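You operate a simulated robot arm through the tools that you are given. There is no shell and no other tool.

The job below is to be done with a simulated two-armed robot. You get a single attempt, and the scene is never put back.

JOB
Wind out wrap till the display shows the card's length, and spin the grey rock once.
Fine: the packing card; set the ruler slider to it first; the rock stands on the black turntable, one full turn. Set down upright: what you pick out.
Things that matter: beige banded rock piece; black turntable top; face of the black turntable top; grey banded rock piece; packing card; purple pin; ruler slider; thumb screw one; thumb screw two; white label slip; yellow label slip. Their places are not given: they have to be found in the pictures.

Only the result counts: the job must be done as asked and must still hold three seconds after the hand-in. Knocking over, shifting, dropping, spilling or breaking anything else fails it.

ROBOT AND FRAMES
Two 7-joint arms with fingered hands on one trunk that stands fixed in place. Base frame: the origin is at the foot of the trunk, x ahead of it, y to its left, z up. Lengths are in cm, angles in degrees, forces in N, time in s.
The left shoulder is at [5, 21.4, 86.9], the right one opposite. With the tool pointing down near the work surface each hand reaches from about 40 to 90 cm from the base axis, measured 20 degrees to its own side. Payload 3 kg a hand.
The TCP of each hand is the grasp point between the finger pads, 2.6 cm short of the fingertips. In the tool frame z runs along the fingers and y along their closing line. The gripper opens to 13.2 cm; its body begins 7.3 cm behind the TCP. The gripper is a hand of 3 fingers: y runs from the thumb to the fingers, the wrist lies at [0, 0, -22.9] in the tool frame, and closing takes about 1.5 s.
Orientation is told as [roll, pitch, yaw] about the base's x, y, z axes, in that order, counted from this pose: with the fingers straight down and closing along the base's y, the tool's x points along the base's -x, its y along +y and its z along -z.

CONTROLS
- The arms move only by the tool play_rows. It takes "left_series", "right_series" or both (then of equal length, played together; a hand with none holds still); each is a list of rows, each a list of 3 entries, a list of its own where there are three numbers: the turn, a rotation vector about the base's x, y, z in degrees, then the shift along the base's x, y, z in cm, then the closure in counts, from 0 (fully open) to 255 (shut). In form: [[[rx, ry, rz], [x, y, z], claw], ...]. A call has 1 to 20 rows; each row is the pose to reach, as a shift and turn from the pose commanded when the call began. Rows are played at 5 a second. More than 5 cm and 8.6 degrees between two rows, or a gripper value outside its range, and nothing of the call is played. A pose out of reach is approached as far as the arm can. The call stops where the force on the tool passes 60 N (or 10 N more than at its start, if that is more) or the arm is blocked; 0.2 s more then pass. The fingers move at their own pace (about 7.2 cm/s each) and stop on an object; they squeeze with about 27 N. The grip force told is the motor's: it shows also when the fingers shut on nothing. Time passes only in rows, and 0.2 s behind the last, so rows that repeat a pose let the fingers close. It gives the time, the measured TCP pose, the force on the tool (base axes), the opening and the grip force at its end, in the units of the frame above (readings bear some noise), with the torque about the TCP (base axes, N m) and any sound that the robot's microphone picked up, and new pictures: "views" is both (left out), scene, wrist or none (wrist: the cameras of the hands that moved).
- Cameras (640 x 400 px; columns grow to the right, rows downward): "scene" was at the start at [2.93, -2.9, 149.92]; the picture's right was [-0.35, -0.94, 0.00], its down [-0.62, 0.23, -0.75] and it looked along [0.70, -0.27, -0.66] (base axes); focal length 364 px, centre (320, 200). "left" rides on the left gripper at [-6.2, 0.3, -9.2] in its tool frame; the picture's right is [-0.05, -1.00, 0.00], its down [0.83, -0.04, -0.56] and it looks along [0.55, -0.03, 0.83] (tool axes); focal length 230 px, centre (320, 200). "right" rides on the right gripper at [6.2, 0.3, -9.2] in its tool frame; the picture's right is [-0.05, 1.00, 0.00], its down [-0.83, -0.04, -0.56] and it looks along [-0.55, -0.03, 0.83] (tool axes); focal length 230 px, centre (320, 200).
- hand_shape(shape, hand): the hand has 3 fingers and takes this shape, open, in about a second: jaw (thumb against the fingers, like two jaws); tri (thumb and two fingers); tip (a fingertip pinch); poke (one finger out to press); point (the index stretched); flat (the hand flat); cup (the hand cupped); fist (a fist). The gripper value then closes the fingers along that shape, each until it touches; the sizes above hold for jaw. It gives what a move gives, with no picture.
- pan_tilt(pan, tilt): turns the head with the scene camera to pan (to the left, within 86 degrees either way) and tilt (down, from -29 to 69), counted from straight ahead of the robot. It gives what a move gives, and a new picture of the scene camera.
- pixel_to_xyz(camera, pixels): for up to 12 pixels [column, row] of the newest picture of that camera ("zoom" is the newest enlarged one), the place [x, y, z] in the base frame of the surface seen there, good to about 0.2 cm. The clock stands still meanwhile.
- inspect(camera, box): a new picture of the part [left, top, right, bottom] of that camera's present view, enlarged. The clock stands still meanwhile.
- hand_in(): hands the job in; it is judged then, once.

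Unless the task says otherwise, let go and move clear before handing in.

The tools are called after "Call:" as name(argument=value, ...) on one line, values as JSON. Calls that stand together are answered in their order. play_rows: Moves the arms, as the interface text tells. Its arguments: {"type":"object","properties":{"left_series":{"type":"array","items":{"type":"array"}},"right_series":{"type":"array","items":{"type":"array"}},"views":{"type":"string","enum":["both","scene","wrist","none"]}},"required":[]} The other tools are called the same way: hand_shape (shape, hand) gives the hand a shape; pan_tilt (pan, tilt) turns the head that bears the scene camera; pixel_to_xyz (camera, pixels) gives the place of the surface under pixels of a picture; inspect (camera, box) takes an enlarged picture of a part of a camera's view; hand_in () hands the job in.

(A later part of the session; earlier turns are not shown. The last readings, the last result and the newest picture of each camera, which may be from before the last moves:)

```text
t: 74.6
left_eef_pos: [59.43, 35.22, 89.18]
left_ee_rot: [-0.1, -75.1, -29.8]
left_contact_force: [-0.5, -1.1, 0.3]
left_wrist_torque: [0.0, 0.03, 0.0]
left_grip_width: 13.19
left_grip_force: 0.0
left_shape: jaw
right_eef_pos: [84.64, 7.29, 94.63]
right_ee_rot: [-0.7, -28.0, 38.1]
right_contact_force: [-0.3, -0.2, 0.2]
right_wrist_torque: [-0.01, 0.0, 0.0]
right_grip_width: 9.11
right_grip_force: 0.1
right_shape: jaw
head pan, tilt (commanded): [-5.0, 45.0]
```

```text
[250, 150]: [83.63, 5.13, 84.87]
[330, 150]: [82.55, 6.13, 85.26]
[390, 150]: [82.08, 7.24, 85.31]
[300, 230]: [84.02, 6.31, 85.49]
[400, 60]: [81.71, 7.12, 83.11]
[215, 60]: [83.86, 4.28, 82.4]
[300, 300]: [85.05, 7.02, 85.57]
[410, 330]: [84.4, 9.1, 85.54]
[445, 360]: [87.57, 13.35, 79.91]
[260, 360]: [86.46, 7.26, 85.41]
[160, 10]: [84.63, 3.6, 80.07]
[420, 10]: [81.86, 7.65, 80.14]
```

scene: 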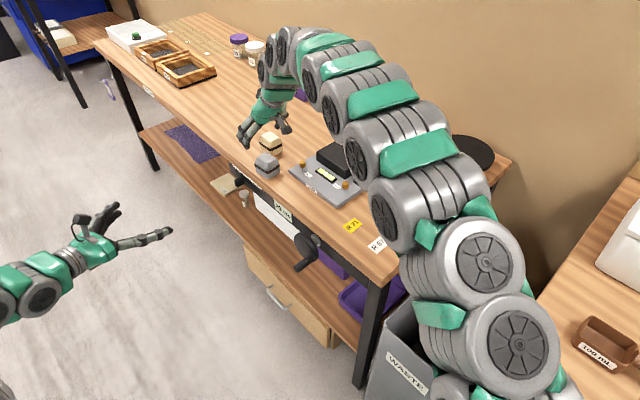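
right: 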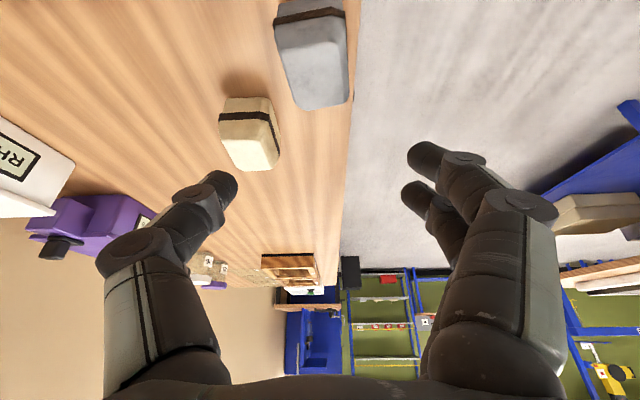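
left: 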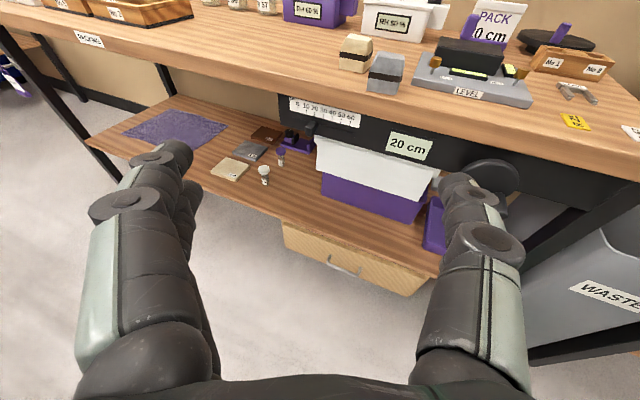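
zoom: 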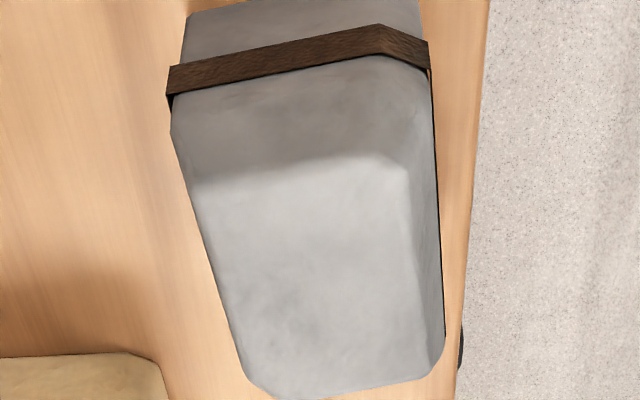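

Rock centre about (85.1, 7.3), yaw ≈37°, matching the hand. Descend to TCP z≈84.2 with the jaws open 9 cm.

Call:
play_rows(right_series=[[[0, 0, 0], [0.2, 0, -3.5], 80], [[0, 0, 0], [0.4, 0, -6.5], 80], [[0, 0, 0], [0.4, 0, -9], 80], [[0, 0, 0], [0.4, 0, -10.4], 80], [[0, 0, 0], [0.4, 0, -10.4], 80]], views="both")

Call:
inspect(camera="scene", box=[220, 110, 340, 185])

```text
t: 75.8
left_eef_pos: [59.47, 35.22, 89.23]
left_ee_rot: [-0.1, -75.2, -29.9]
left_contact_force: [0.1, -0.4, 0.4]
left_wrist_torque: [0.02, -0.02, 0.0]
left_grip_width: 13.18
left_grip_force: 0.0
left_shape: jaw
right_eef_pos: [85.18, 7.39, 84.2]
right_ee_rot: [-0.9, -27.9, 38.3]
right_contact_force: [0.7, -0.2, -0.2]
right_wrist_torque: [0.0, 0.0, -0.05]
right_grip_width: 9.1
right_grip_force: 0.1
right_shape: jaw
head pan, tilt (commanded): [-5.0, 45.0]
```

scene: 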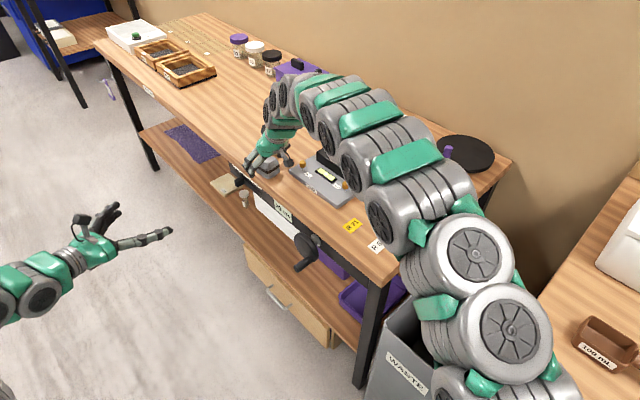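
right: 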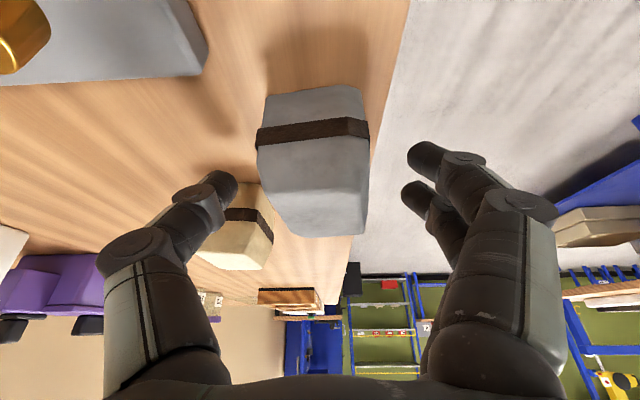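

```text
5.33 times, centred on (280, 148) of scene
```

zoom: 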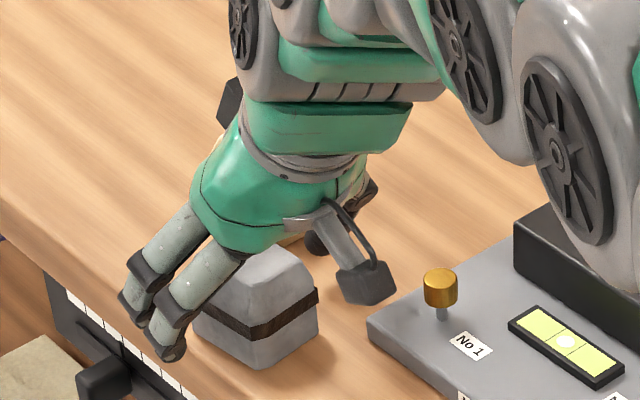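

The jaws straddle the rock (257–370 in the picture). Close on it.

Call:
play_rows(right_series=[[[0, 0, 0], [0, 0, 0], 110], [[0, 0, 0], [0, 0, 0], 140], [[0, 0, 0], [0, 0, 0], 180], [[0, 0, 0], [0, 0, 0], 220], [[0, 0, 0], [0, 0, 0], 255], [[0, 0, 0], [0, 0, 0], 255], [[0, 0, 0], [0, 0, 0], 255]], views="wrist")

Call:
inspect(camera="scene", box=[220, 110, 340, 185])

```text
t: 77.4
left_eef_pos: [59.41, 35.17, 89.19]
left_ee_rot: [-0.1, -75.2, -29.9]
left_contact_force: [-0.3, -0.3, -1.0]
left_wrist_torque: [0.03, 0.0, -0.01]
left_grip_width: 13.18
left_grip_force: 0.1
left_shape: jaw
right_eef_pos: [85.13, 7.44, 84.38]
right_ee_rot: [-0.7, -28.0, 38.3]
right_contact_force: [-0.2, 0.5, 1.2]
right_wrist_torque: [0.01, 0.04, 0.01]
right_grip_width: 3.88
right_grip_force: 27.4
right_shape: jaw
head pan, tilt (commanded): [-5.0, 45.0]
```

right: 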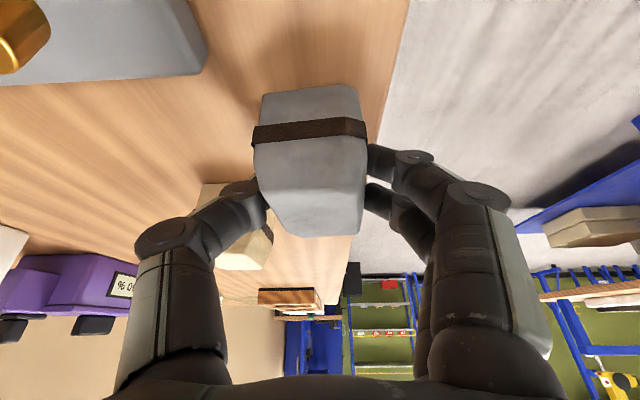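

```text
5.33 times, centred on (280, 148) of scene
```

zoom: 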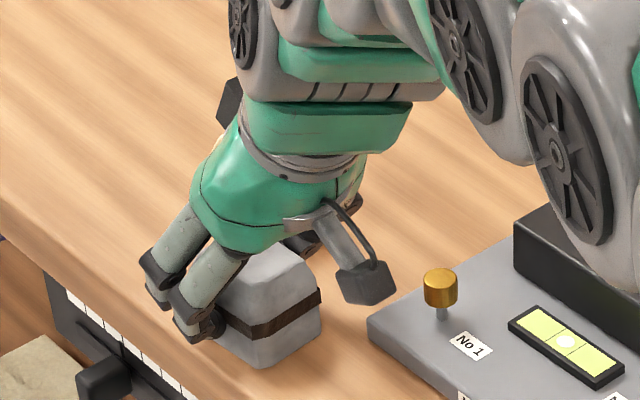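

Gripped (27 N). Lift 2 cm and check that it hangs level.

Call:
play_rows(right_series=[[[0, 0, 0], [0, 0, 0.4], 255], [[0, 0, 0], [0, 0, 0.9], 255], [[0, 0, 0], [0, 0, 1.5], 255], [[0, 0, 0], [0, 0, 2.2], 255], [[0, 0, 0], [0, 0, 2.2], 255]], views="wrist")

Call:
inspect(camera="scene", box=[220, 110, 340, 185])

Call:
inspect(camera="left", box=[280, 0, 520, 150])

```text
t: 78.6
left_eef_pos: [59.54, 35.22, 89.15]
left_ee_rot: [-0.1, -75.2, -29.9]
left_contact_force: [0.5, 0.8, 0.6]
left_wrist_torque: [0.01, -0.01, -0.03]
left_grip_width: 13.18
left_grip_force: 0.0
left_shape: jaw
right_eef_pos: [85.15, 7.19, 86.44]
right_ee_rot: [-0.7, -28.0, 38.1]
right_contact_force: [-0.4, 0.5, -2.8]
right_wrist_torque: [0.01, -0.02, 0.0]
right_grip_width: 3.9
right_grip_force: 27.2
right_shape: jaw
head pan, tilt (commanded): [-5.0, 45.0]
```

right: 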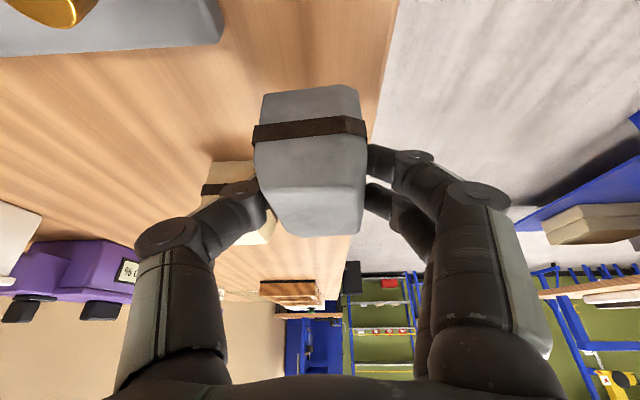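

```text
5.33 times, centred on (280, 148) of scene
```

zoom: 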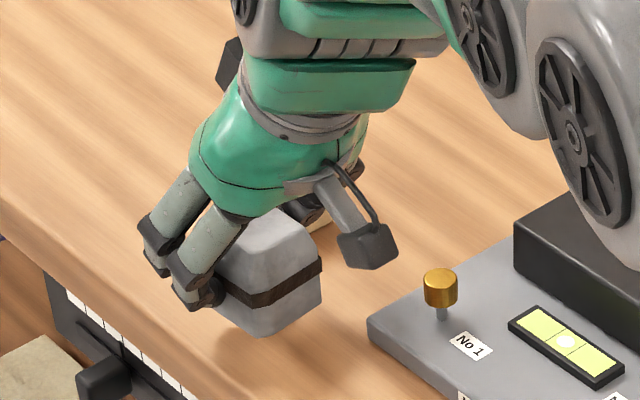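

```text
2.67 times, centred on (400, 75) of left
```

zoom: 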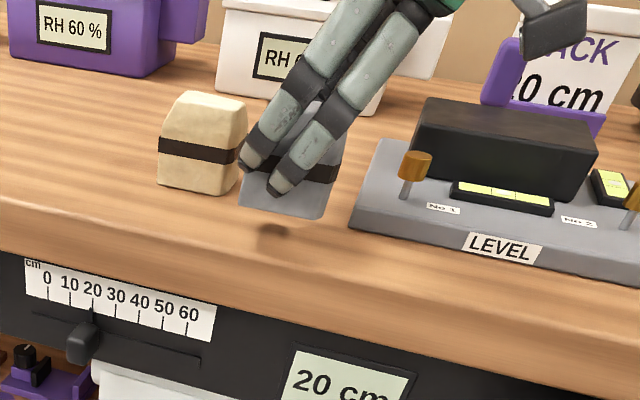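

Level and secure; slider and display both still at 20. Before carrying, I'll measure the turntable and pin, now visible at scene (467,153).

Call:
inspect(camera="scene", box=[400, 110, 540, 198])

Call:
pixel_to_xyz(camera="scene", pixels=[[467, 148], [440, 148], [494, 150], [467, 136], [467, 165], [447, 148], [447, 155], [480, 150], [455, 160], [485, 140], [450, 140], [484, 160]])

```text
4.55 times, centred on (470, 154) of scene
```

zoom: 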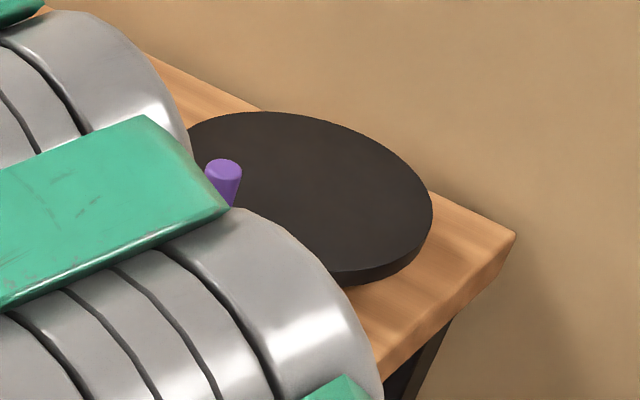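

```text
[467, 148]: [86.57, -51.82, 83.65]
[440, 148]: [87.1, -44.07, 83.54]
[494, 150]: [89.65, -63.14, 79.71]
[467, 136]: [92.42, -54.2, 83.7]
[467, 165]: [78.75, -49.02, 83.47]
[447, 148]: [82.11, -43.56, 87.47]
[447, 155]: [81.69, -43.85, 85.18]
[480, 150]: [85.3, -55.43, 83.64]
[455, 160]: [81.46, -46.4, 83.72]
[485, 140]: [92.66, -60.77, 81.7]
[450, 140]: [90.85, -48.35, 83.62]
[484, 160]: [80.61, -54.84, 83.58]
```

I'll sample points round the disc's rim in the zoomed view to fit the centre.

Call:
pixel_to_xyz(camera="zoom", pixels=[[427, 205], [415, 185], [390, 160], [350, 135], [310, 119], [265, 114], [215, 120], [192, 130], [424, 230], [405, 250], [375, 264], [335, 269]])

```text
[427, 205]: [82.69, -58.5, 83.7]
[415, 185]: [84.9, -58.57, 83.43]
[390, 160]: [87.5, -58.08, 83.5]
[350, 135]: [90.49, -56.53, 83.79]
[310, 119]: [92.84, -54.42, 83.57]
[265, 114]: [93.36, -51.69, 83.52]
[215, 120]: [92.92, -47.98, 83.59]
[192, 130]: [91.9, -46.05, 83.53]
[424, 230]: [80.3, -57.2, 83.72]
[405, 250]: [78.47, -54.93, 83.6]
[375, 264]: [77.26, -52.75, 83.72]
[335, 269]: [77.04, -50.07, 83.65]
```

Turntable centre ≈ (85.1, −50.3), radius 8.2, top z 83.6; pin ≈ (82, −43.9), top 87.6. I'll lift the rock and pull it back over the level first.

Call:
play_rows(right_series=[[[0, 0, 0], [0, 0, 3], 255], [[0, 0, 0], [-0.5, -0.3, 6.5], 255], [[0, 0, 0], [-2.5, -1.5, 9.5], 255], [[0, 0, 0], [-5.3, -3.2, 11.5], 255], [[0, 0, 0], [-8, -5, 12], 255], [[0, 0, 0], [-8, -5, 12], 255]], views="both")

```text
t: 80.0
left_eef_pos: [59.44, 35.2, 89.18]
left_ee_rot: [0.0, -75.1, -29.9]
left_contact_force: [1.4, 0.4, 0.1]
left_wrist_torque: [-0.04, 0.04, 0.01]
left_grip_width: 13.2
left_grip_force: 0.1
left_shape: jaw
right_eef_pos: [77.1, 2.28, 98.67]
right_ee_rot: [-0.8, -28.1, 38.2]
right_contact_force: [0.5, -0.6, -2.4]
right_wrist_torque: [-0.04, 0.0, -0.03]
right_grip_width: 3.92
right_grip_force: 27.7
right_shape: jaw
head pan, tilt (commanded): [-5.0, 45.0]
```

scene: 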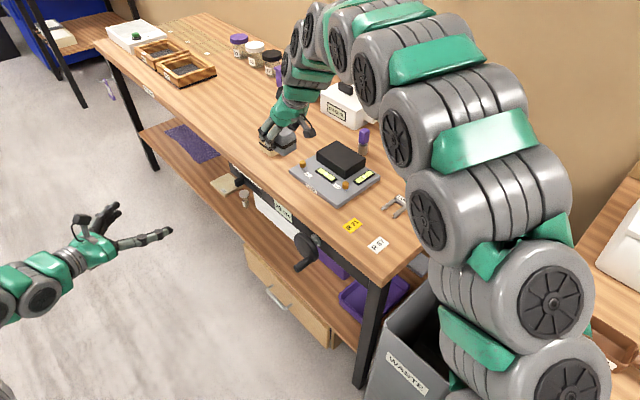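
right: 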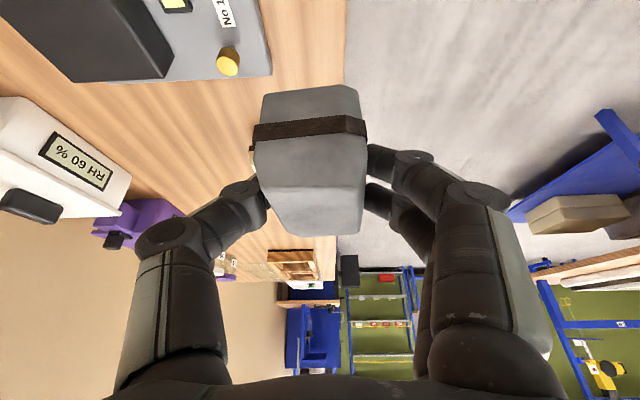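

Held steady at z≈98.7. Now carry towards the turntable while yawing the hand −90° about the vertical.

Call:
play_rows(right_series=[[[0, 0, -7.5], [-0.3, -4, 0], 255], [[0, 0, -15], [-0.6, -8, 0], 255], [[0, 0, -22.5], [-1, -12, 0], 255], [[0, 0, -30], [-1.3, -16, 0], 255], [[0, 0, -37.5], [-1.6, -20, 0], 255], [[0, 0, -45], [-2, -24, 0], 255], [[0, 0, -52.5], [-2, -28, 0], 255], [[0, 0, -60], [-2, -32, 0], 255]], views="both")

```text
t: 81.8
left_eef_pos: [59.48, 35.25, 89.23]
left_ee_rot: [0.0, -75.2, -29.9]
left_contact_force: [0.7, -0.8, -0.4]
left_wrist_torque: [-0.02, -0.04, 0.01]
left_grip_width: 13.2
left_grip_force: 0.2
left_shape: jaw
right_eef_pos: [75.01, -29.88, 98.15]
right_ee_rot: [-0.9, -28.0, -21.9]
right_contact_force: [-1.1, 0.0, -3.3]
right_wrist_torque: [0.0, -0.01, 0.0]
right_grip_width: 3.89
right_grip_force: 27.3
right_shape: jaw
head pan, tilt (commanded): [-5.0, 45.0]
```

scene: 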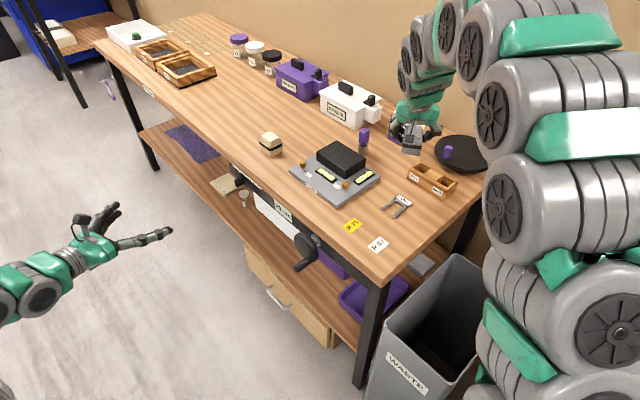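
right: 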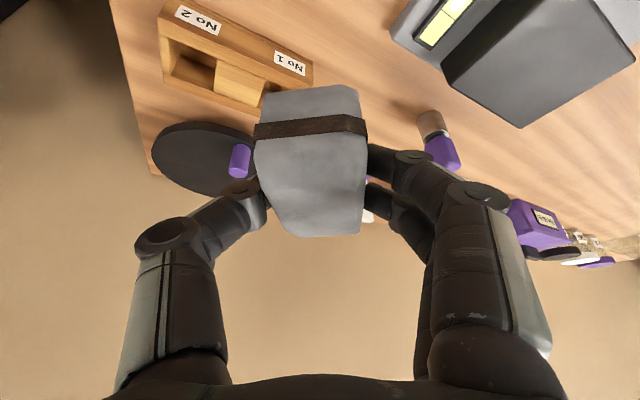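

Yaw is −22° and the load is fine. Continue to above the turntable centre at z≈94.5 with yaw −52°.

Call:
play_rows(right_series=[[[0, 0, -5.1], [1.7, -3.4, -0.6], 255], [[0, 0, -10.2], [3.4, -6.8, -1.2], 255], [[0, 0, -15.3], [5.1, -10.2, -1.8], 255], [[0, 0, -20.4], [6.7, -13.6, -2.4], 255], [[0, 0, -25.5], [8.4, -17, -3.0], 255], [[0, 0, -30.6], [10.1, -20.4, -3.6], 255], [[0, 0, -30.6], [10.1, -20.4, -3.6], 255]], views="both")

Call:
inspect(camera="scene", box=[380, 90, 540, 190])

```text
t: 83.4
left_eef_pos: [59.51, 35.24, 89.02]
left_ee_rot: [-0.1, -75.2, -29.9]
left_contact_force: [0.0, 0.2, -0.2]
left_wrist_torque: [-0.03, -0.01, 0.02]
left_grip_width: 13.17
left_grip_force: 0.0
left_shape: jaw
right_eef_pos: [85.46, -50.42, 94.89]
right_ee_rot: [-0.9, -28.0, -52.6]
right_contact_force: [-0.7, -0.5, -3.0]
right_wrist_torque: [-0.01, -0.05, 0.01]
right_grip_width: 3.89
right_grip_force: 27.4
right_shape: jaw
head pan, tilt (commanded): [-5.0, 45.0]
```

scene: 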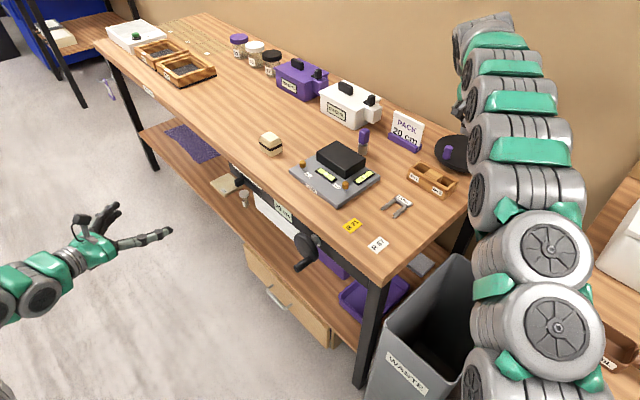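
right: 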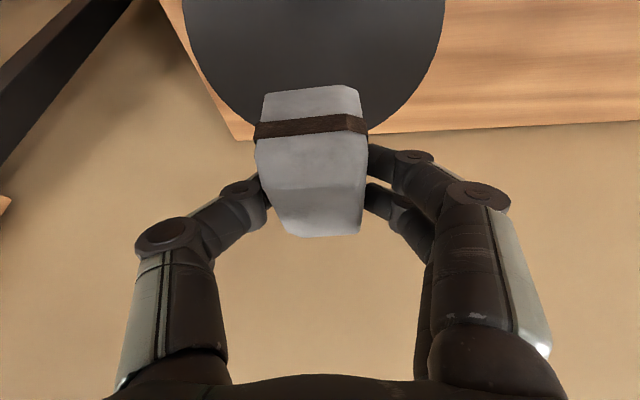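

```text
4.00 times, centred on (460, 140) of scene
```

zoom: 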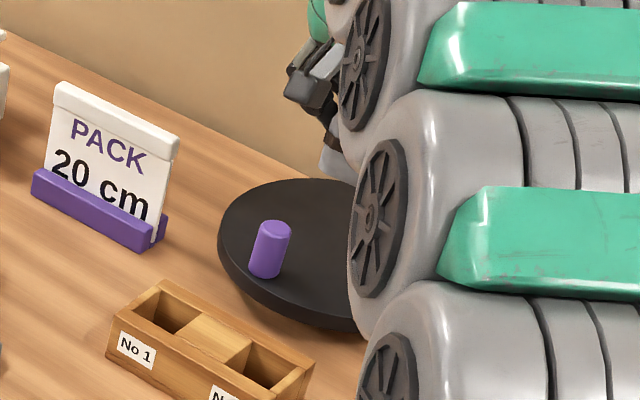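

The rock hangs over the turntable. I'll check the disc rim from the right camera to refine the centre before lowering.

Call:
pixel_to_xyz(camera="right", pixels=[[190, 40], [205, 75], [230, 108], [250, 122], [385, 118], [405, 95], [425, 65], [438, 30], [186, 12], [441, 10], [300, 30], [280, 70]])

```text
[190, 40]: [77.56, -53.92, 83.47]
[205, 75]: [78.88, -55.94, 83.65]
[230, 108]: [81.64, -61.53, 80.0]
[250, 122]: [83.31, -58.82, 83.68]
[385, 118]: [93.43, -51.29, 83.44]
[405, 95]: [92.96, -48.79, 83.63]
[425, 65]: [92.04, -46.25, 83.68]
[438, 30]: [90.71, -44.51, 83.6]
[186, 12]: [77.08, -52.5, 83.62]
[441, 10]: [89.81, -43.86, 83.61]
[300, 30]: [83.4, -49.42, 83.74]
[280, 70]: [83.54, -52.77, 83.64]
```

Fit gives centre (85.15, −50.6), radius 8.25. Lower the rock to the disc: shift (−0.3, −0.2) and down 6.9 cm, slowly at the end.

Call:
play_rows(right_series=[[[0, 0, 0], [-0.3, -0.2, -2], 255], [[0, 0, 0], [-0.3, -0.2, -4], 255], [[0, 0, 0], [-0.3, -0.2, -5.5], 255], [[0, 0, 0], [-0.3, -0.2, -6.3], 255], [[0, 0, 0], [-0.3, -0.2, -6.7], 255], [[0, 0, 0], [-0.3, -0.2, -6.9], 255], [[0, 0, 0], [-0.3, -0.2, -6.9], 255]], views="both")

Call:
inspect(camera="scene", box=[380, 90, 540, 190])

```text
t: 85.0
left_eef_pos: [59.43, 35.16, 89.15]
left_ee_rot: [-0.1, -75.1, -29.9]
left_contact_force: [-0.1, 0.6, -0.1]
left_wrist_torque: [0.04, 0.02, 0.01]
left_grip_width: 13.22
left_grip_force: 0.1
left_shape: jaw
right_eef_pos: [84.89, -50.29, 88.06]
right_ee_rot: [-0.8, -28.0, -52.4]
right_contact_force: [0.8, -1.2, -0.9]
right_wrist_torque: [0.05, -0.04, 0.0]
right_grip_width: 3.87
right_grip_force: 26.9
right_shape: jaw
head pan, tilt (commanded): [-5.0, 45.0]
```

scene: 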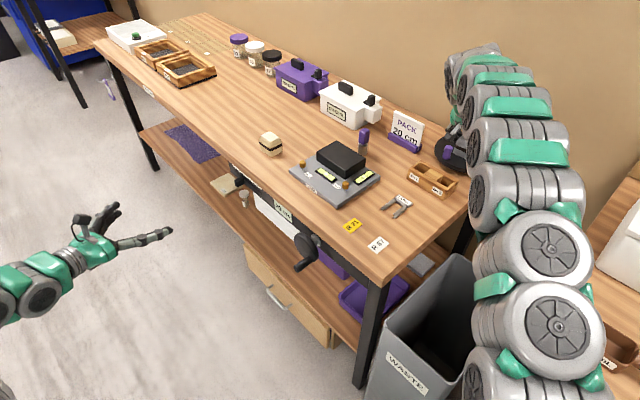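
right: 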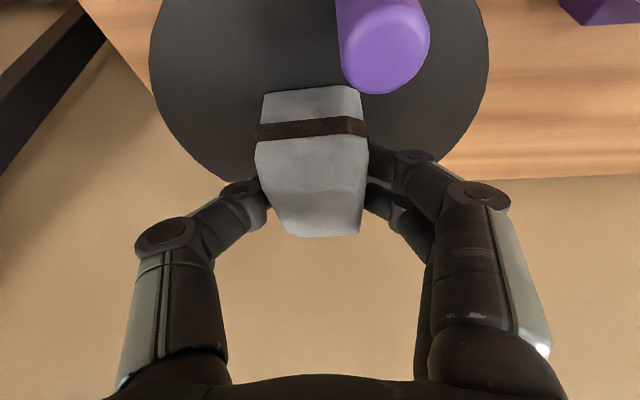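

```text
4.00 times, centred on (460, 140) of scene
```

zoom: 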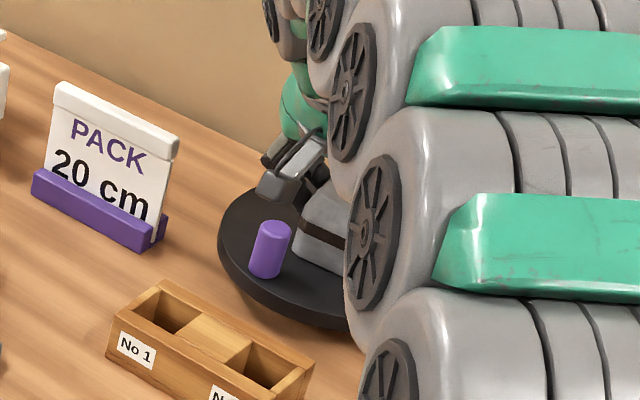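

The weight is almost off the hand (−0.9 N). Lower 0.1 cm more, open, and withdraw upwards along the finger axis.

Call:
play_rows(right_series=[[[0, 0, 0], [0, 0, -0.1], 255], [[0, 0, 0], [0, 0, -0.1], 230], [[0, 0, 0], [0, 0, -0.1], 180], [[0, 0, 0], [0, 0, -0.1], 120], [[0, 0, 0], [0, 0, -0.1], 80], [[0, 0, 0], [0, 0, -0.1], 80], [[0, 0, 0], [-0.6, 0.8, 1.8], 80], [[0, 0, 0], [-1.4, 1.9, 4.3], 80], [[0, 0, 0], [-2.3, 3.0, 7], 60], [[0, 0, 0], [-3.2, 4.2, 9.5], 40]], views="both")

Call:
inspect(camera="right", box=[120, 0, 520, 250])

```text
t: 87.2
left_eef_pos: [59.48, 35.18, 89.21]
left_ee_rot: [-0.1, -75.1, -30.0]
left_contact_force: [0.7, -0.3, -0.3]
left_wrist_torque: [0.05, 0.01, -0.03]
left_grip_width: 13.2
left_grip_force: 0.0
left_shape: jaw
right_eef_pos: [81.76, -45.94, 97.59]
right_ee_rot: [-0.8, -28.0, -52.5]
right_contact_force: [0.4, 0.2, 0.9]
right_wrist_torque: [0.0, -0.02, 0.0]
right_grip_width: 11.1
right_grip_force: 0.0
right_shape: jaw
head pan, tilt (commanded): [-5.0, 45.0]
```

scene: 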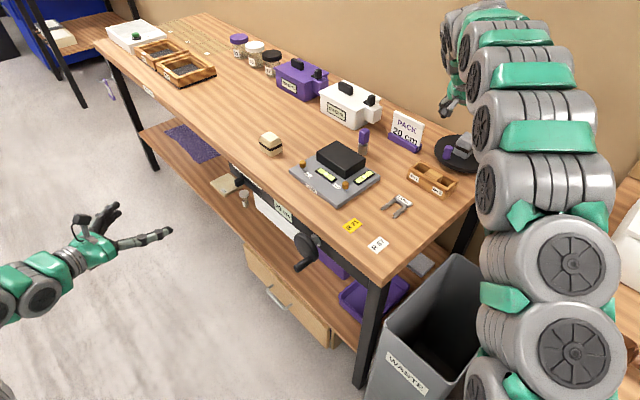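
right: 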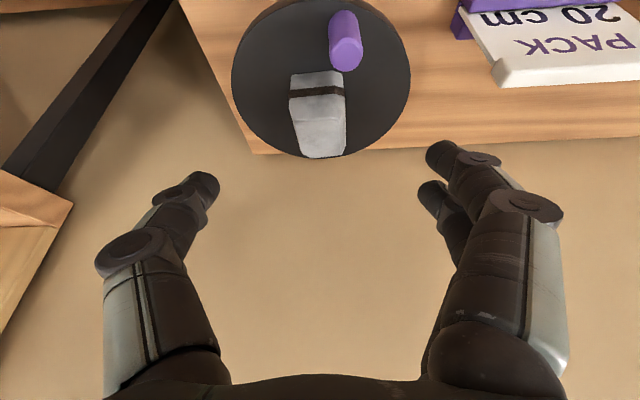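

```text
1.60 times, centred on (320, 125) of right
```

zoom: 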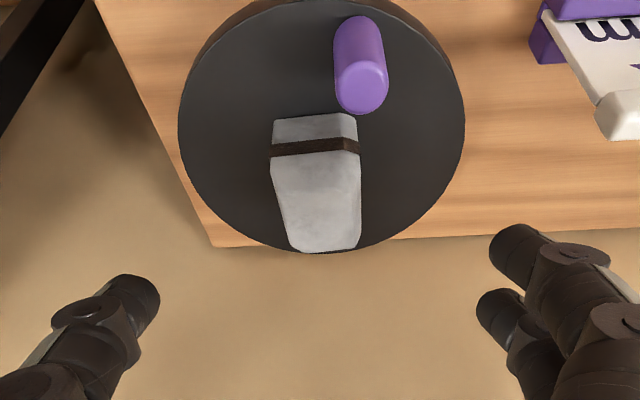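

The rock stands upright near the centre of the disc. I'll move the head to see it better and measure rock and pin positions.

Call:
pixel_to_xyz(camera="zoom", pixels=[[273, 135], [355, 135], [315, 120], [315, 180], [325, 235], [300, 200], [360, 85], [360, 110], [340, 85], [386, 85], [360, 30], [345, 160]])

Call:
pan_tilt(pan=-25, tilt=40)

Call:
inspect(camera="scene", box=[280, 100, 460, 212])

```text
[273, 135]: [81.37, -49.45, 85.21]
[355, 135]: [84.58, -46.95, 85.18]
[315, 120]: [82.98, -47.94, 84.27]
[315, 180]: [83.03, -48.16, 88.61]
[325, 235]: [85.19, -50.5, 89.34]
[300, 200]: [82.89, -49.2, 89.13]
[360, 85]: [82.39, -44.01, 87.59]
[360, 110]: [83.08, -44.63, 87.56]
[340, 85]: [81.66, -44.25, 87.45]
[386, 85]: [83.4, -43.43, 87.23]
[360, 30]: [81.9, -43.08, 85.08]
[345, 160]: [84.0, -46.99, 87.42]
```

```text
t: 88.1
left_eef_pos: [59.43, 35.21, 89.21]
left_ee_rot: [-0.1, -75.2, -29.8]
left_contact_force: [-0.5, -0.3, 0.4]
left_wrist_torque: [-0.03, 0.0, 0.01]
left_grip_width: 13.19
left_grip_force: 0.1
left_shape: jaw
right_eef_pos: [81.64, -46.2, 97.42]
right_ee_rot: [-0.8, -28.0, -52.4]
right_contact_force: [-0.7, -0.3, -0.6]
right_wrist_torque: [-0.01, -0.01, -0.03]
right_grip_width: 11.1
right_grip_force: 0.0
right_shape: jaw
head pan, tilt (commanded): [-25.0, 40.0]
```

scene: 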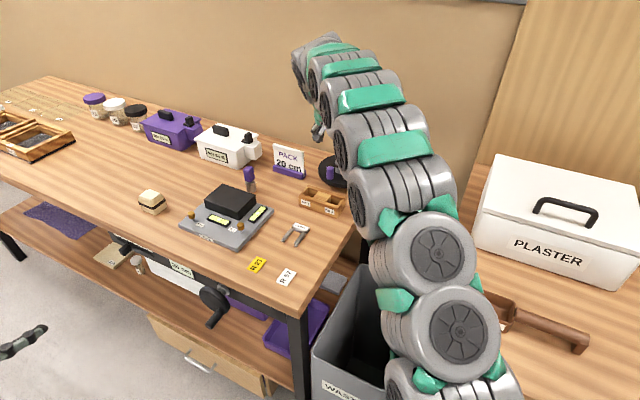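

```text
3.56 times, centred on (370, 156) of scene
```

zoom: 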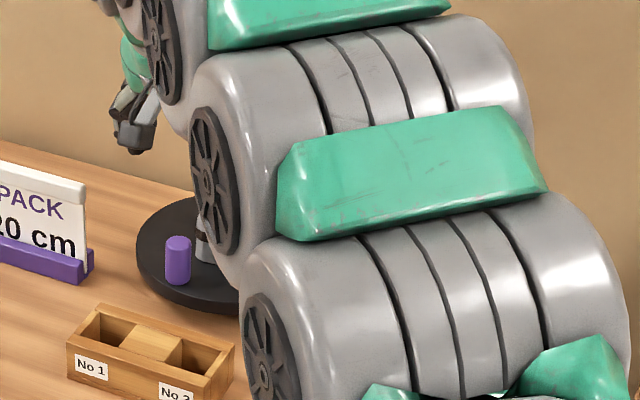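

Rock centre ≈ (84.5, −50.2), pin ≈ (82.45, −43.95) at radius ≈7.2. The wall behind matters for the full turn, so I'll measure wall and bench back edge near the turntable.

Call:
pixel_to_xyz(camera="right", pixels=[[300, 165], [330, 165], [300, 220], [450, 150], [420, 145], [260, 150], [240, 155], [560, 130], [350, 250], [200, 150]])

Call:
pixel_to_xyz(camera="scene", pixels=[[290, 160], [275, 140], [330, 110], [330, 172], [350, 95], [305, 200], [340, 200], [322, 205], [248, 180], [290, 178]])

```text
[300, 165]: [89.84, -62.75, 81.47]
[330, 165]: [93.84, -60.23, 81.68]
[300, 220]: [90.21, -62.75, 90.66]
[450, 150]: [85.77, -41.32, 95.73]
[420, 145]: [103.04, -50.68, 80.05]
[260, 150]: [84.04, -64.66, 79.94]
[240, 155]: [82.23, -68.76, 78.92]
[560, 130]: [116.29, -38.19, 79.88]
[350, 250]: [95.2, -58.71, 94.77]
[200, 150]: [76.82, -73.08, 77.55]
```

```text
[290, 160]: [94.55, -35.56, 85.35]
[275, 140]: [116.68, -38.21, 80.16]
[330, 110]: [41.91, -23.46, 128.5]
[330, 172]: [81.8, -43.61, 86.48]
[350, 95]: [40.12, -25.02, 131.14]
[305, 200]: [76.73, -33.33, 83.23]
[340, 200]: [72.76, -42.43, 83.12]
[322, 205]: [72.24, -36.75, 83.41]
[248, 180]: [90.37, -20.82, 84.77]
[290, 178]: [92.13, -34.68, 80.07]
```

The wall is ~5 cm behind the pin's far position, so the hand must come over from the near side. I'll use the straight-finger "flat" shape as a long slim pusher; first shape the right hand and look.

Call:
hand_shape(hand="right", shape="flat")

Call:
inspect(camera="right", box=[0, 0, 640, 400])

Call:
pan_tilt(pan=-35, tilt=40)

```text
t: 89.0
left_eef_pos: [59.6, 35.26, 89.22]
left_ee_rot: [-0.1, -75.1, -29.9]
left_contact_force: [0.2, -0.1, 0.0]
left_wrist_torque: [0.0, -0.02, 0.03]
left_grip_width: 13.21
left_grip_force: 0.0
left_shape: jaw
right_eef_pos: [81.67, -46.12, 97.4]
right_ee_rot: [-0.8, -28.0, -52.5]
right_contact_force: [0.1, 0.5, 0.0]
right_wrist_torque: [-0.04, 0.04, 0.01]
right_grip_width: 0.01
right_grip_force: 0.1
right_shape: flat
head pan, tilt (commanded): [-25.0, 40.0]
```

```text
1.00 times, centred on (320, 200) of right (not enlarged: the box is as wide or as high as the picture)
```

zoom: 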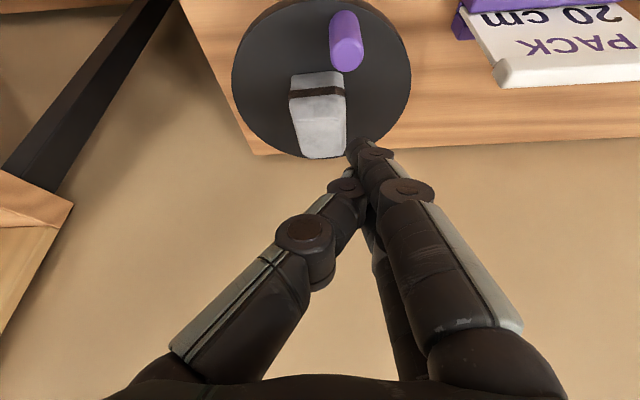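

```text
t: 89.7
left_eef_pos: [59.56, 35.14, 89.17]
left_ee_rot: [0.0, -75.2, -29.9]
left_contact_force: [-0.2, -1.2, 0.0]
left_wrist_torque: [0.0, 0.02, -0.03]
left_grip_width: 13.2
left_grip_force: 0.0
left_shape: jaw
right_eef_pos: [81.67, -46.04, 97.43]
right_ee_rot: [-0.8, -28.0, -52.4]
right_contact_force: [-0.2, -0.2, 0.6]
right_wrist_torque: [0.0, 0.03, -0.02]
right_grip_width: 0.0
right_grip_force: 0.0
right_shape: flat
head pan, tilt (commanded): [-35.0, 40.0]
```

scene: 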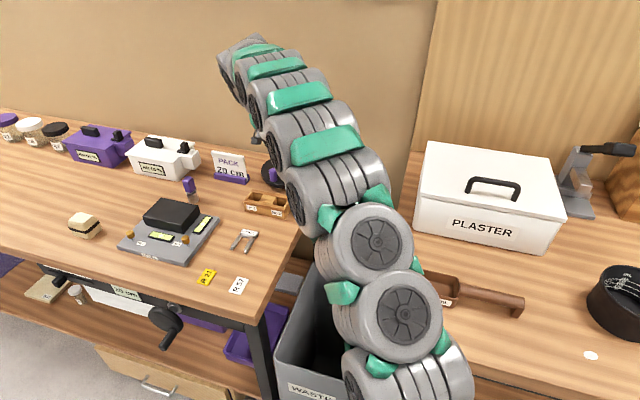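

The flat hand forms a slim beak with the index tip leading at (360,147). I'll get the fingertip's position.

Call:
pixel_to_xyz(camera="right", pixels=[[360, 146], [352, 152], [372, 148], [385, 155], [345, 182], [338, 186], [375, 170], [378, 245], [372, 225], [395, 185], [360, 215], [310, 235]])

Call:
inspect(camera="right", box=[280, 90, 460, 290])

```text
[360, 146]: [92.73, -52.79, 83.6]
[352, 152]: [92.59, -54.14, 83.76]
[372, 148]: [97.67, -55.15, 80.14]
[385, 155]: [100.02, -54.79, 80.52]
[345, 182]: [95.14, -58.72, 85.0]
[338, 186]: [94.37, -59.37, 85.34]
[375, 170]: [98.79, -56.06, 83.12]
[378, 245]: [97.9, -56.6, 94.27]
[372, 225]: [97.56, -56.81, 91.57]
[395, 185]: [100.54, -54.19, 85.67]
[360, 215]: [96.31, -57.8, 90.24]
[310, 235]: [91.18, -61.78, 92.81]
```

```text
2.00 times, centred on (370, 190) of right
```

zoom: 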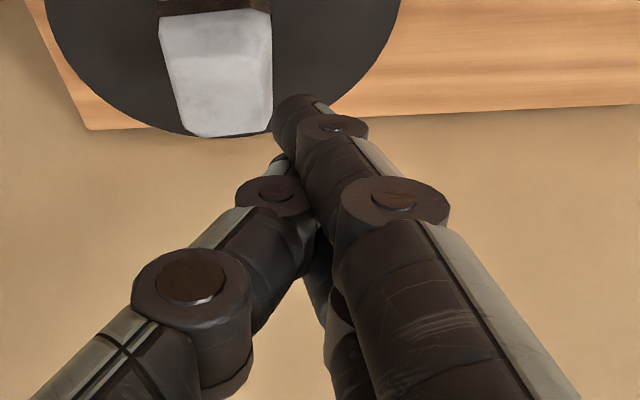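

Those values came from the older picture; the newest zoom is valid, so I'll query it for the fingertip.

Call:
pixel_to_xyz(camera="zoom", pixels=[[292, 105], [285, 115], [280, 140], [310, 100], [270, 180], [270, 165], [330, 125], [290, 160], [395, 190], [195, 270], [330, 300], [350, 360]])

```text
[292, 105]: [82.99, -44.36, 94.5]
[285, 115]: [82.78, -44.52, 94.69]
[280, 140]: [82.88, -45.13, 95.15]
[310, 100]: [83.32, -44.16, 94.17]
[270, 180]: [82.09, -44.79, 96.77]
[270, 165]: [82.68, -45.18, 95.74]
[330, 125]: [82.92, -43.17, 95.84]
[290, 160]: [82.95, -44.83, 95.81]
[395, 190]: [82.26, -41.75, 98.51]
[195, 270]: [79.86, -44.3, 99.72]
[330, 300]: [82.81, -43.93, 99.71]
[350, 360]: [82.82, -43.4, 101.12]
```

The flat beak isn't longer than the closed jaw, so I'll use the closed jaw as the pusher. Back to jaw, close it, and turn the hand to yaw −20° and steeper, above the start point behind the pin.

Call:
hand_shape(hand="right", shape="jaw")

Call:
play_rows(right_series=[[[0, 0, 6.5], [0.5, 0.3, 0.5], 60], [[0, 0, 13], [1, 0.6, 0.5], 120], [[0, 0, 19.5], [1.5, 0.8, 0.5], 180], [[0, 0, 26], [2, 1, 0.5], 240], [[0, 0, 32.5], [2.5, 1, 0.5], 255], [[0, 0, 32.5], [2.5, 1, 0.5], 255], [[0, 0, 32.5], [2.5, 1, 0.5], 255]], views="both")

```text
t: 90.6
left_eef_pos: [59.53, 35.2, 89.17]
left_ee_rot: [-0.1, -75.2, -30.0]
left_contact_force: [0.5, -0.1, -0.3]
left_wrist_torque: [-0.01, -0.01, 0.0]
left_grip_width: 13.2
left_grip_force: 0.1
left_shape: jaw
right_eef_pos: [81.69, -46.03, 97.42]
right_ee_rot: [-0.7, -27.9, -52.5]
right_contact_force: [0.3, 0.2, 0.9]
right_wrist_torque: [-0.01, -0.01, -0.01]
right_grip_width: 13.21
right_grip_force: 0.0
right_shape: jaw
head pan, tilt (commanded): [-35.0, 40.0]
```

```text
t: 92.2
left_eef_pos: [59.43, 35.15, 89.22]
left_ee_rot: [-0.1, -75.2, -29.9]
left_contact_force: [0.3, -0.1, 0.4]
left_wrist_torque: [-0.04, 0.02, -0.04]
left_grip_width: 13.19
left_grip_force: 0.0
left_shape: jaw
right_eef_pos: [84.3, -45.0, 97.95]
right_ee_rot: [-0.8, -28.1, -19.9]
right_contact_force: [-0.1, -0.3, -0.1]
right_wrist_torque: [-0.03, 0.0, -0.01]
right_grip_width: 0.0
right_grip_force: 27.6
right_shape: jaw
head pan, tilt (commanded): [-35.0, 40.0]
```

scene: 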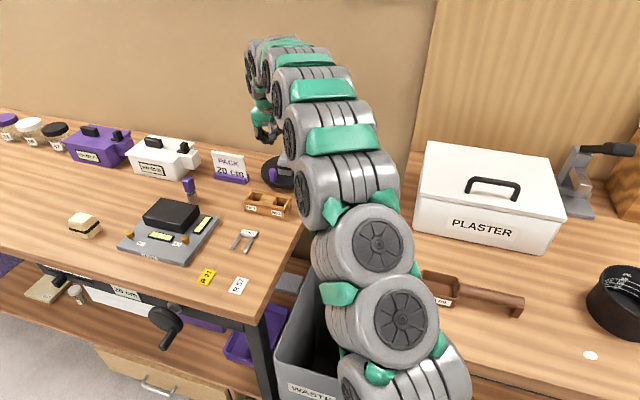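
right: 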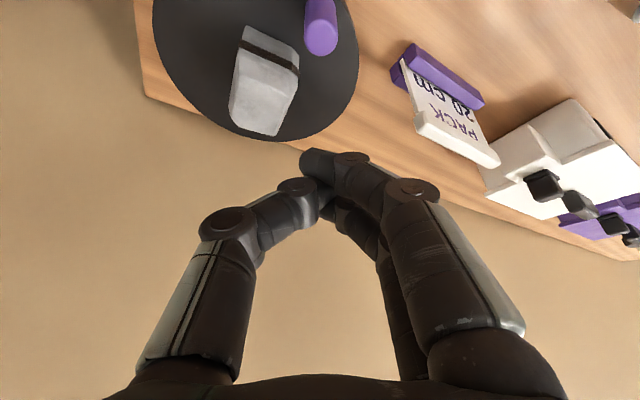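

Jaw closed; tips meet at about (318,160). I'll check the tip's position relative to the TCP.

Call:
pixel_to_xyz(camera="right", pixels=[[308, 155], [318, 152], [330, 158], [325, 185], [312, 185], [320, 205], [350, 157], [298, 185], [336, 190], [340, 20], [321, 40], [265, 90]])

```text
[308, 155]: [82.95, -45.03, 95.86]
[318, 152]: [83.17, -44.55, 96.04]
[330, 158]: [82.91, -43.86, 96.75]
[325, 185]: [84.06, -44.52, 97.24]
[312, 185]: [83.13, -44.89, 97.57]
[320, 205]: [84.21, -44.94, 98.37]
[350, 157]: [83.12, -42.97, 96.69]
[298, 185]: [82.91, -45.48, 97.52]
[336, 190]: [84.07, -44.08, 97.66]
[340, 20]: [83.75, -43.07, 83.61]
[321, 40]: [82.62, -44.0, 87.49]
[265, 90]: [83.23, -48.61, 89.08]
```

The index leads on the robot side; lowest point is ~2.8 cm below the TCP. I'll steepen to 70° and descend at a start point about 5.6 cm on the +x side of the pin, clear of pin and rock.

Call:
play_rows(right_series=[[[1.35, 3.75, 0], [0.8, 0.8, -2], 255], [[2.7, 7.5, 0], [1.6, 1.5, -4.5], 255], [[2.7, 7.5, 0], [2.6, 1.9, -6.3], 255], [[2.7, 7.5, 0], [3.8, 1.4, -8.2], 255], [[2.7, 7.5, 0], [3.8, 1.4, -10], 255], [[2.7, 7.5, 0], [3.8, 1.4, -10.95], 255]], views="both")

Call:
inspect(camera="right", box=[120, 0, 520, 250])

```text
t: 93.6
left_eef_pos: [59.39, 35.2, 89.27]
left_ee_rot: [-0.1, -75.2, -29.9]
left_contact_force: [-0.3, -0.1, 0.6]
left_wrist_torque: [-0.02, -0.02, 0.04]
left_grip_width: 13.19
left_grip_force: 0.1
left_shape: jaw
right_eef_pos: [87.99, -43.6, 86.94]
right_ee_rot: [-0.9, -19.9, -19.9]
right_contact_force: [0.3, 0.4, 0.0]
right_wrist_torque: [0.0, 0.0, -0.01]
right_grip_width: 0.0
right_grip_force: 26.9
right_shape: jaw
head pan, tilt (commanded): [-35.0, 40.0]
```

scene: 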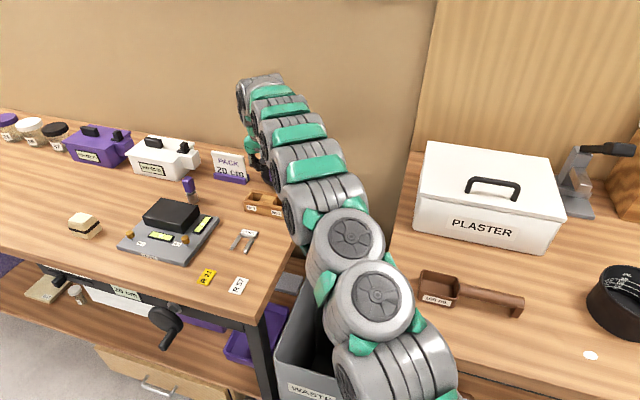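
right: 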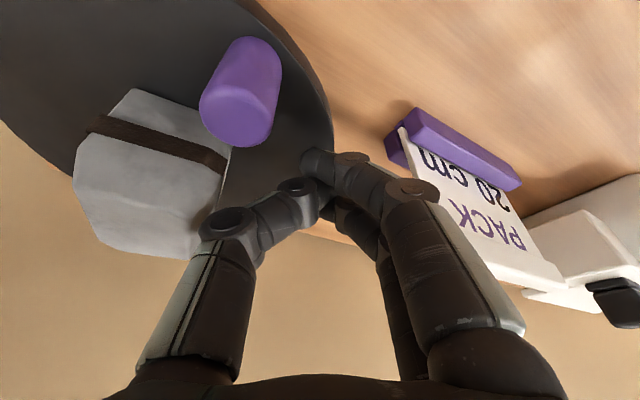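

```text
1.60 times, centred on (320, 125) of right
```

zoom: 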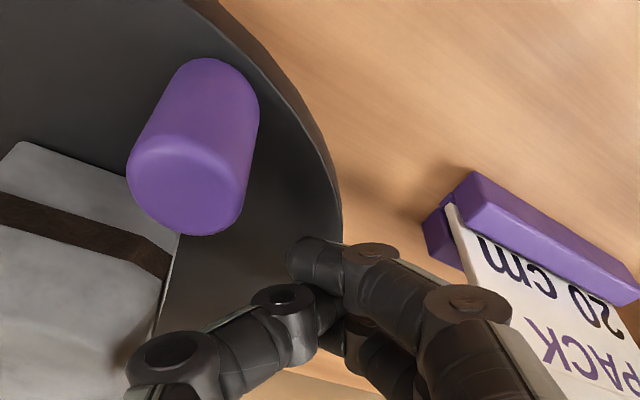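

The closed jaw's thumb bows out close to the rock (225,222), so the slimmer flat shape is better for sweeping round it. I'll rise and step back before changing shape.

Call:
play_rows(right_series=[[[0, 0, 0], [0, 0.3, 1.8], 255], [[0, 0, 0], [-0.3, 0.8, 3.8], 255], [[0, 0, 0], [-1.5, 1.8, 6], 255], [[0, 0, 0], [-3, 2.5, 8.5], 255]], views="none")

Call:
hand_shape(hand="right", shape="flat")

Call:
play_rows(right_series=[[[0, 0, 0], [0, 0, 0], 0], [[0, 0, 0], [0, 0, 0], 0]], views="wrist")

```text
t: 94.6
left_eef_pos: [59.52, 35.07, 89.22]
left_ee_rot: [-0.1, -75.2, -29.9]
left_contact_force: [0.5, 0.0, -0.2]
left_wrist_torque: [0.03, 0.02, 0.04]
left_grip_width: 13.22
left_grip_force: 0.2
left_shape: jaw
right_eef_pos: [85.05, -41.16, 95.6]
right_ee_rot: [-0.9, -19.8, -19.9]
right_contact_force: [0.9, -0.2, 0.1]
right_wrist_torque: [-0.01, -0.03, -0.01]
right_grip_width: 0.01
right_grip_force: 26.9
right_shape: jaw
head pan, tilt (commanded): [-35.0, 40.0]
```

```text
t: 95.5
left_eef_pos: [59.5, 35.16, 89.18]
left_ee_rot: [-0.1, -75.1, -29.9]
left_contact_force: [-1.0, -0.4, 0.7]
left_wrist_torque: [-0.04, 0.04, 0.0]
left_grip_width: 13.19
left_grip_force: 0.0
left_shape: jaw
right_eef_pos: [85.18, -41.06, 95.53]
right_ee_rot: [-0.7, -20.0, -19.9]
right_contact_force: [-0.2, 0.4, -0.1]
right_wrist_torque: [-0.05, 0.01, 0.01]
right_grip_width: 0.0
right_grip_force: 0.0
right_shape: flat
head pan, tilt (commanded): [-35.0, 40.0]
```

```text
t: 96.1
left_eef_pos: [59.46, 35.18, 89.17]
left_ee_rot: [0.0, -75.2, -30.1]
left_contact_force: [0.4, 0.6, -0.4]
left_wrist_torque: [-0.04, 0.03, 0.01]
left_grip_width: 13.19
left_grip_force: 0.1
left_shape: jaw
right_eef_pos: [85.0, -41.23, 95.51]
right_ee_rot: [-0.9, -20.0, -19.8]
right_contact_force: [0.7, -0.7, -0.4]
right_wrist_torque: [0.0, -0.01, -0.02]
right_grip_width: 0.0
right_grip_force: 0.2
right_shape: flat
head pan, tilt (commanded): [-35.0, 40.0]
```

right: 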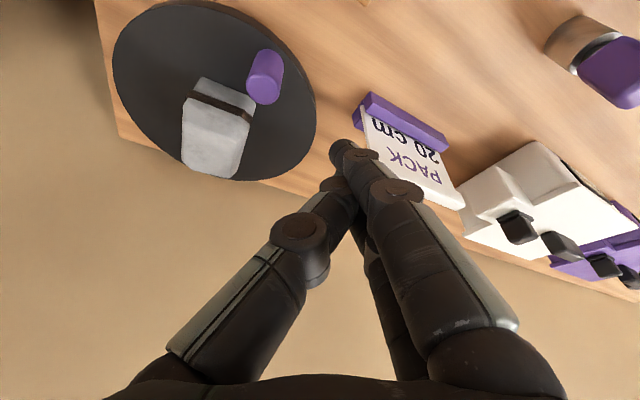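

Flat beak ready: tip at (340,148). Measuring tip and knuckles relative to the TCP (85.0, −41.2, 95.5).

Call:
pixel_to_xyz(camera="right", pixels=[[337, 147], [345, 142], [333, 155], [355, 158], [330, 183], [322, 188], [365, 190], [400, 188], [300, 230], [345, 195], [370, 260], [264, 80]])

```text
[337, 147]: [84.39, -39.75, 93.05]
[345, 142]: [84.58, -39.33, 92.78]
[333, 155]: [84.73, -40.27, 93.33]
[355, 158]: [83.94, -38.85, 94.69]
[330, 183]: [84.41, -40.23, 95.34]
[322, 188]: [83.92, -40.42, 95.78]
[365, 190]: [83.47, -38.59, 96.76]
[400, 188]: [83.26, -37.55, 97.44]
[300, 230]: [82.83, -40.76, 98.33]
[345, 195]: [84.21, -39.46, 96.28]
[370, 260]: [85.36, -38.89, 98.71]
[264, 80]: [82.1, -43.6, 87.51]
```

The index tip (≈1.4 cm to +y of the TCP) will be the pusher on a 7.8 cm circle. I'll descend behind the pin (+x side) at TCP (87.3, −44.6, 87.4).

Call:
play_rows(right_series=[[[0, 0, 0], [1.2, -0.6, -2.5], 0], [[0, 0, 0], [2.1, -2.4, -5], 0], [[0, 0, 0], [2.3, -3.4, -6.8], 0], [[0, 0, 0], [2.3, -3.4, -8.1], 0], [[0, 0, 0], [2.3, -3.4, -8.1], 0]], views="wrist")

Call:
inspect(camera="right", box=[120, 0, 520, 250])

```text
t: 97.3
left_eef_pos: [59.45, 35.12, 89.16]
left_ee_rot: [-0.1, -75.2, -29.9]
left_contact_force: [-0.2, 1.1, -0.2]
left_wrist_torque: [0.01, 0.01, -0.04]
left_grip_width: 13.19
left_grip_force: 0.1
left_shape: jaw
right_eef_pos: [87.4, -44.53, 87.53]
right_ee_rot: [-0.8, -20.1, -19.9]
right_contact_force: [-0.3, 1.2, 10.6]
right_wrist_torque: [0.24, 0.03, 0.04]
right_grip_width: 0.0
right_grip_force: 0.0
right_shape: flat
head pan, tilt (commanded): [-35.0, 40.0]
```

right: 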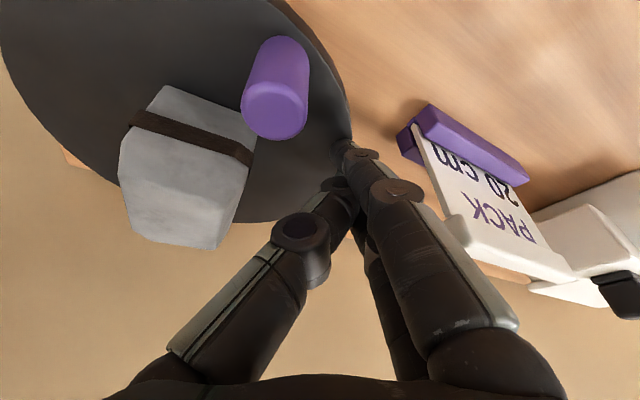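

```text
1.60 times, centred on (320, 125) of right
```

zoom: 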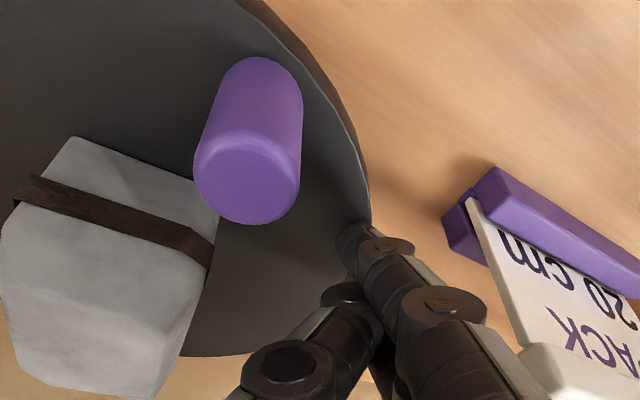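

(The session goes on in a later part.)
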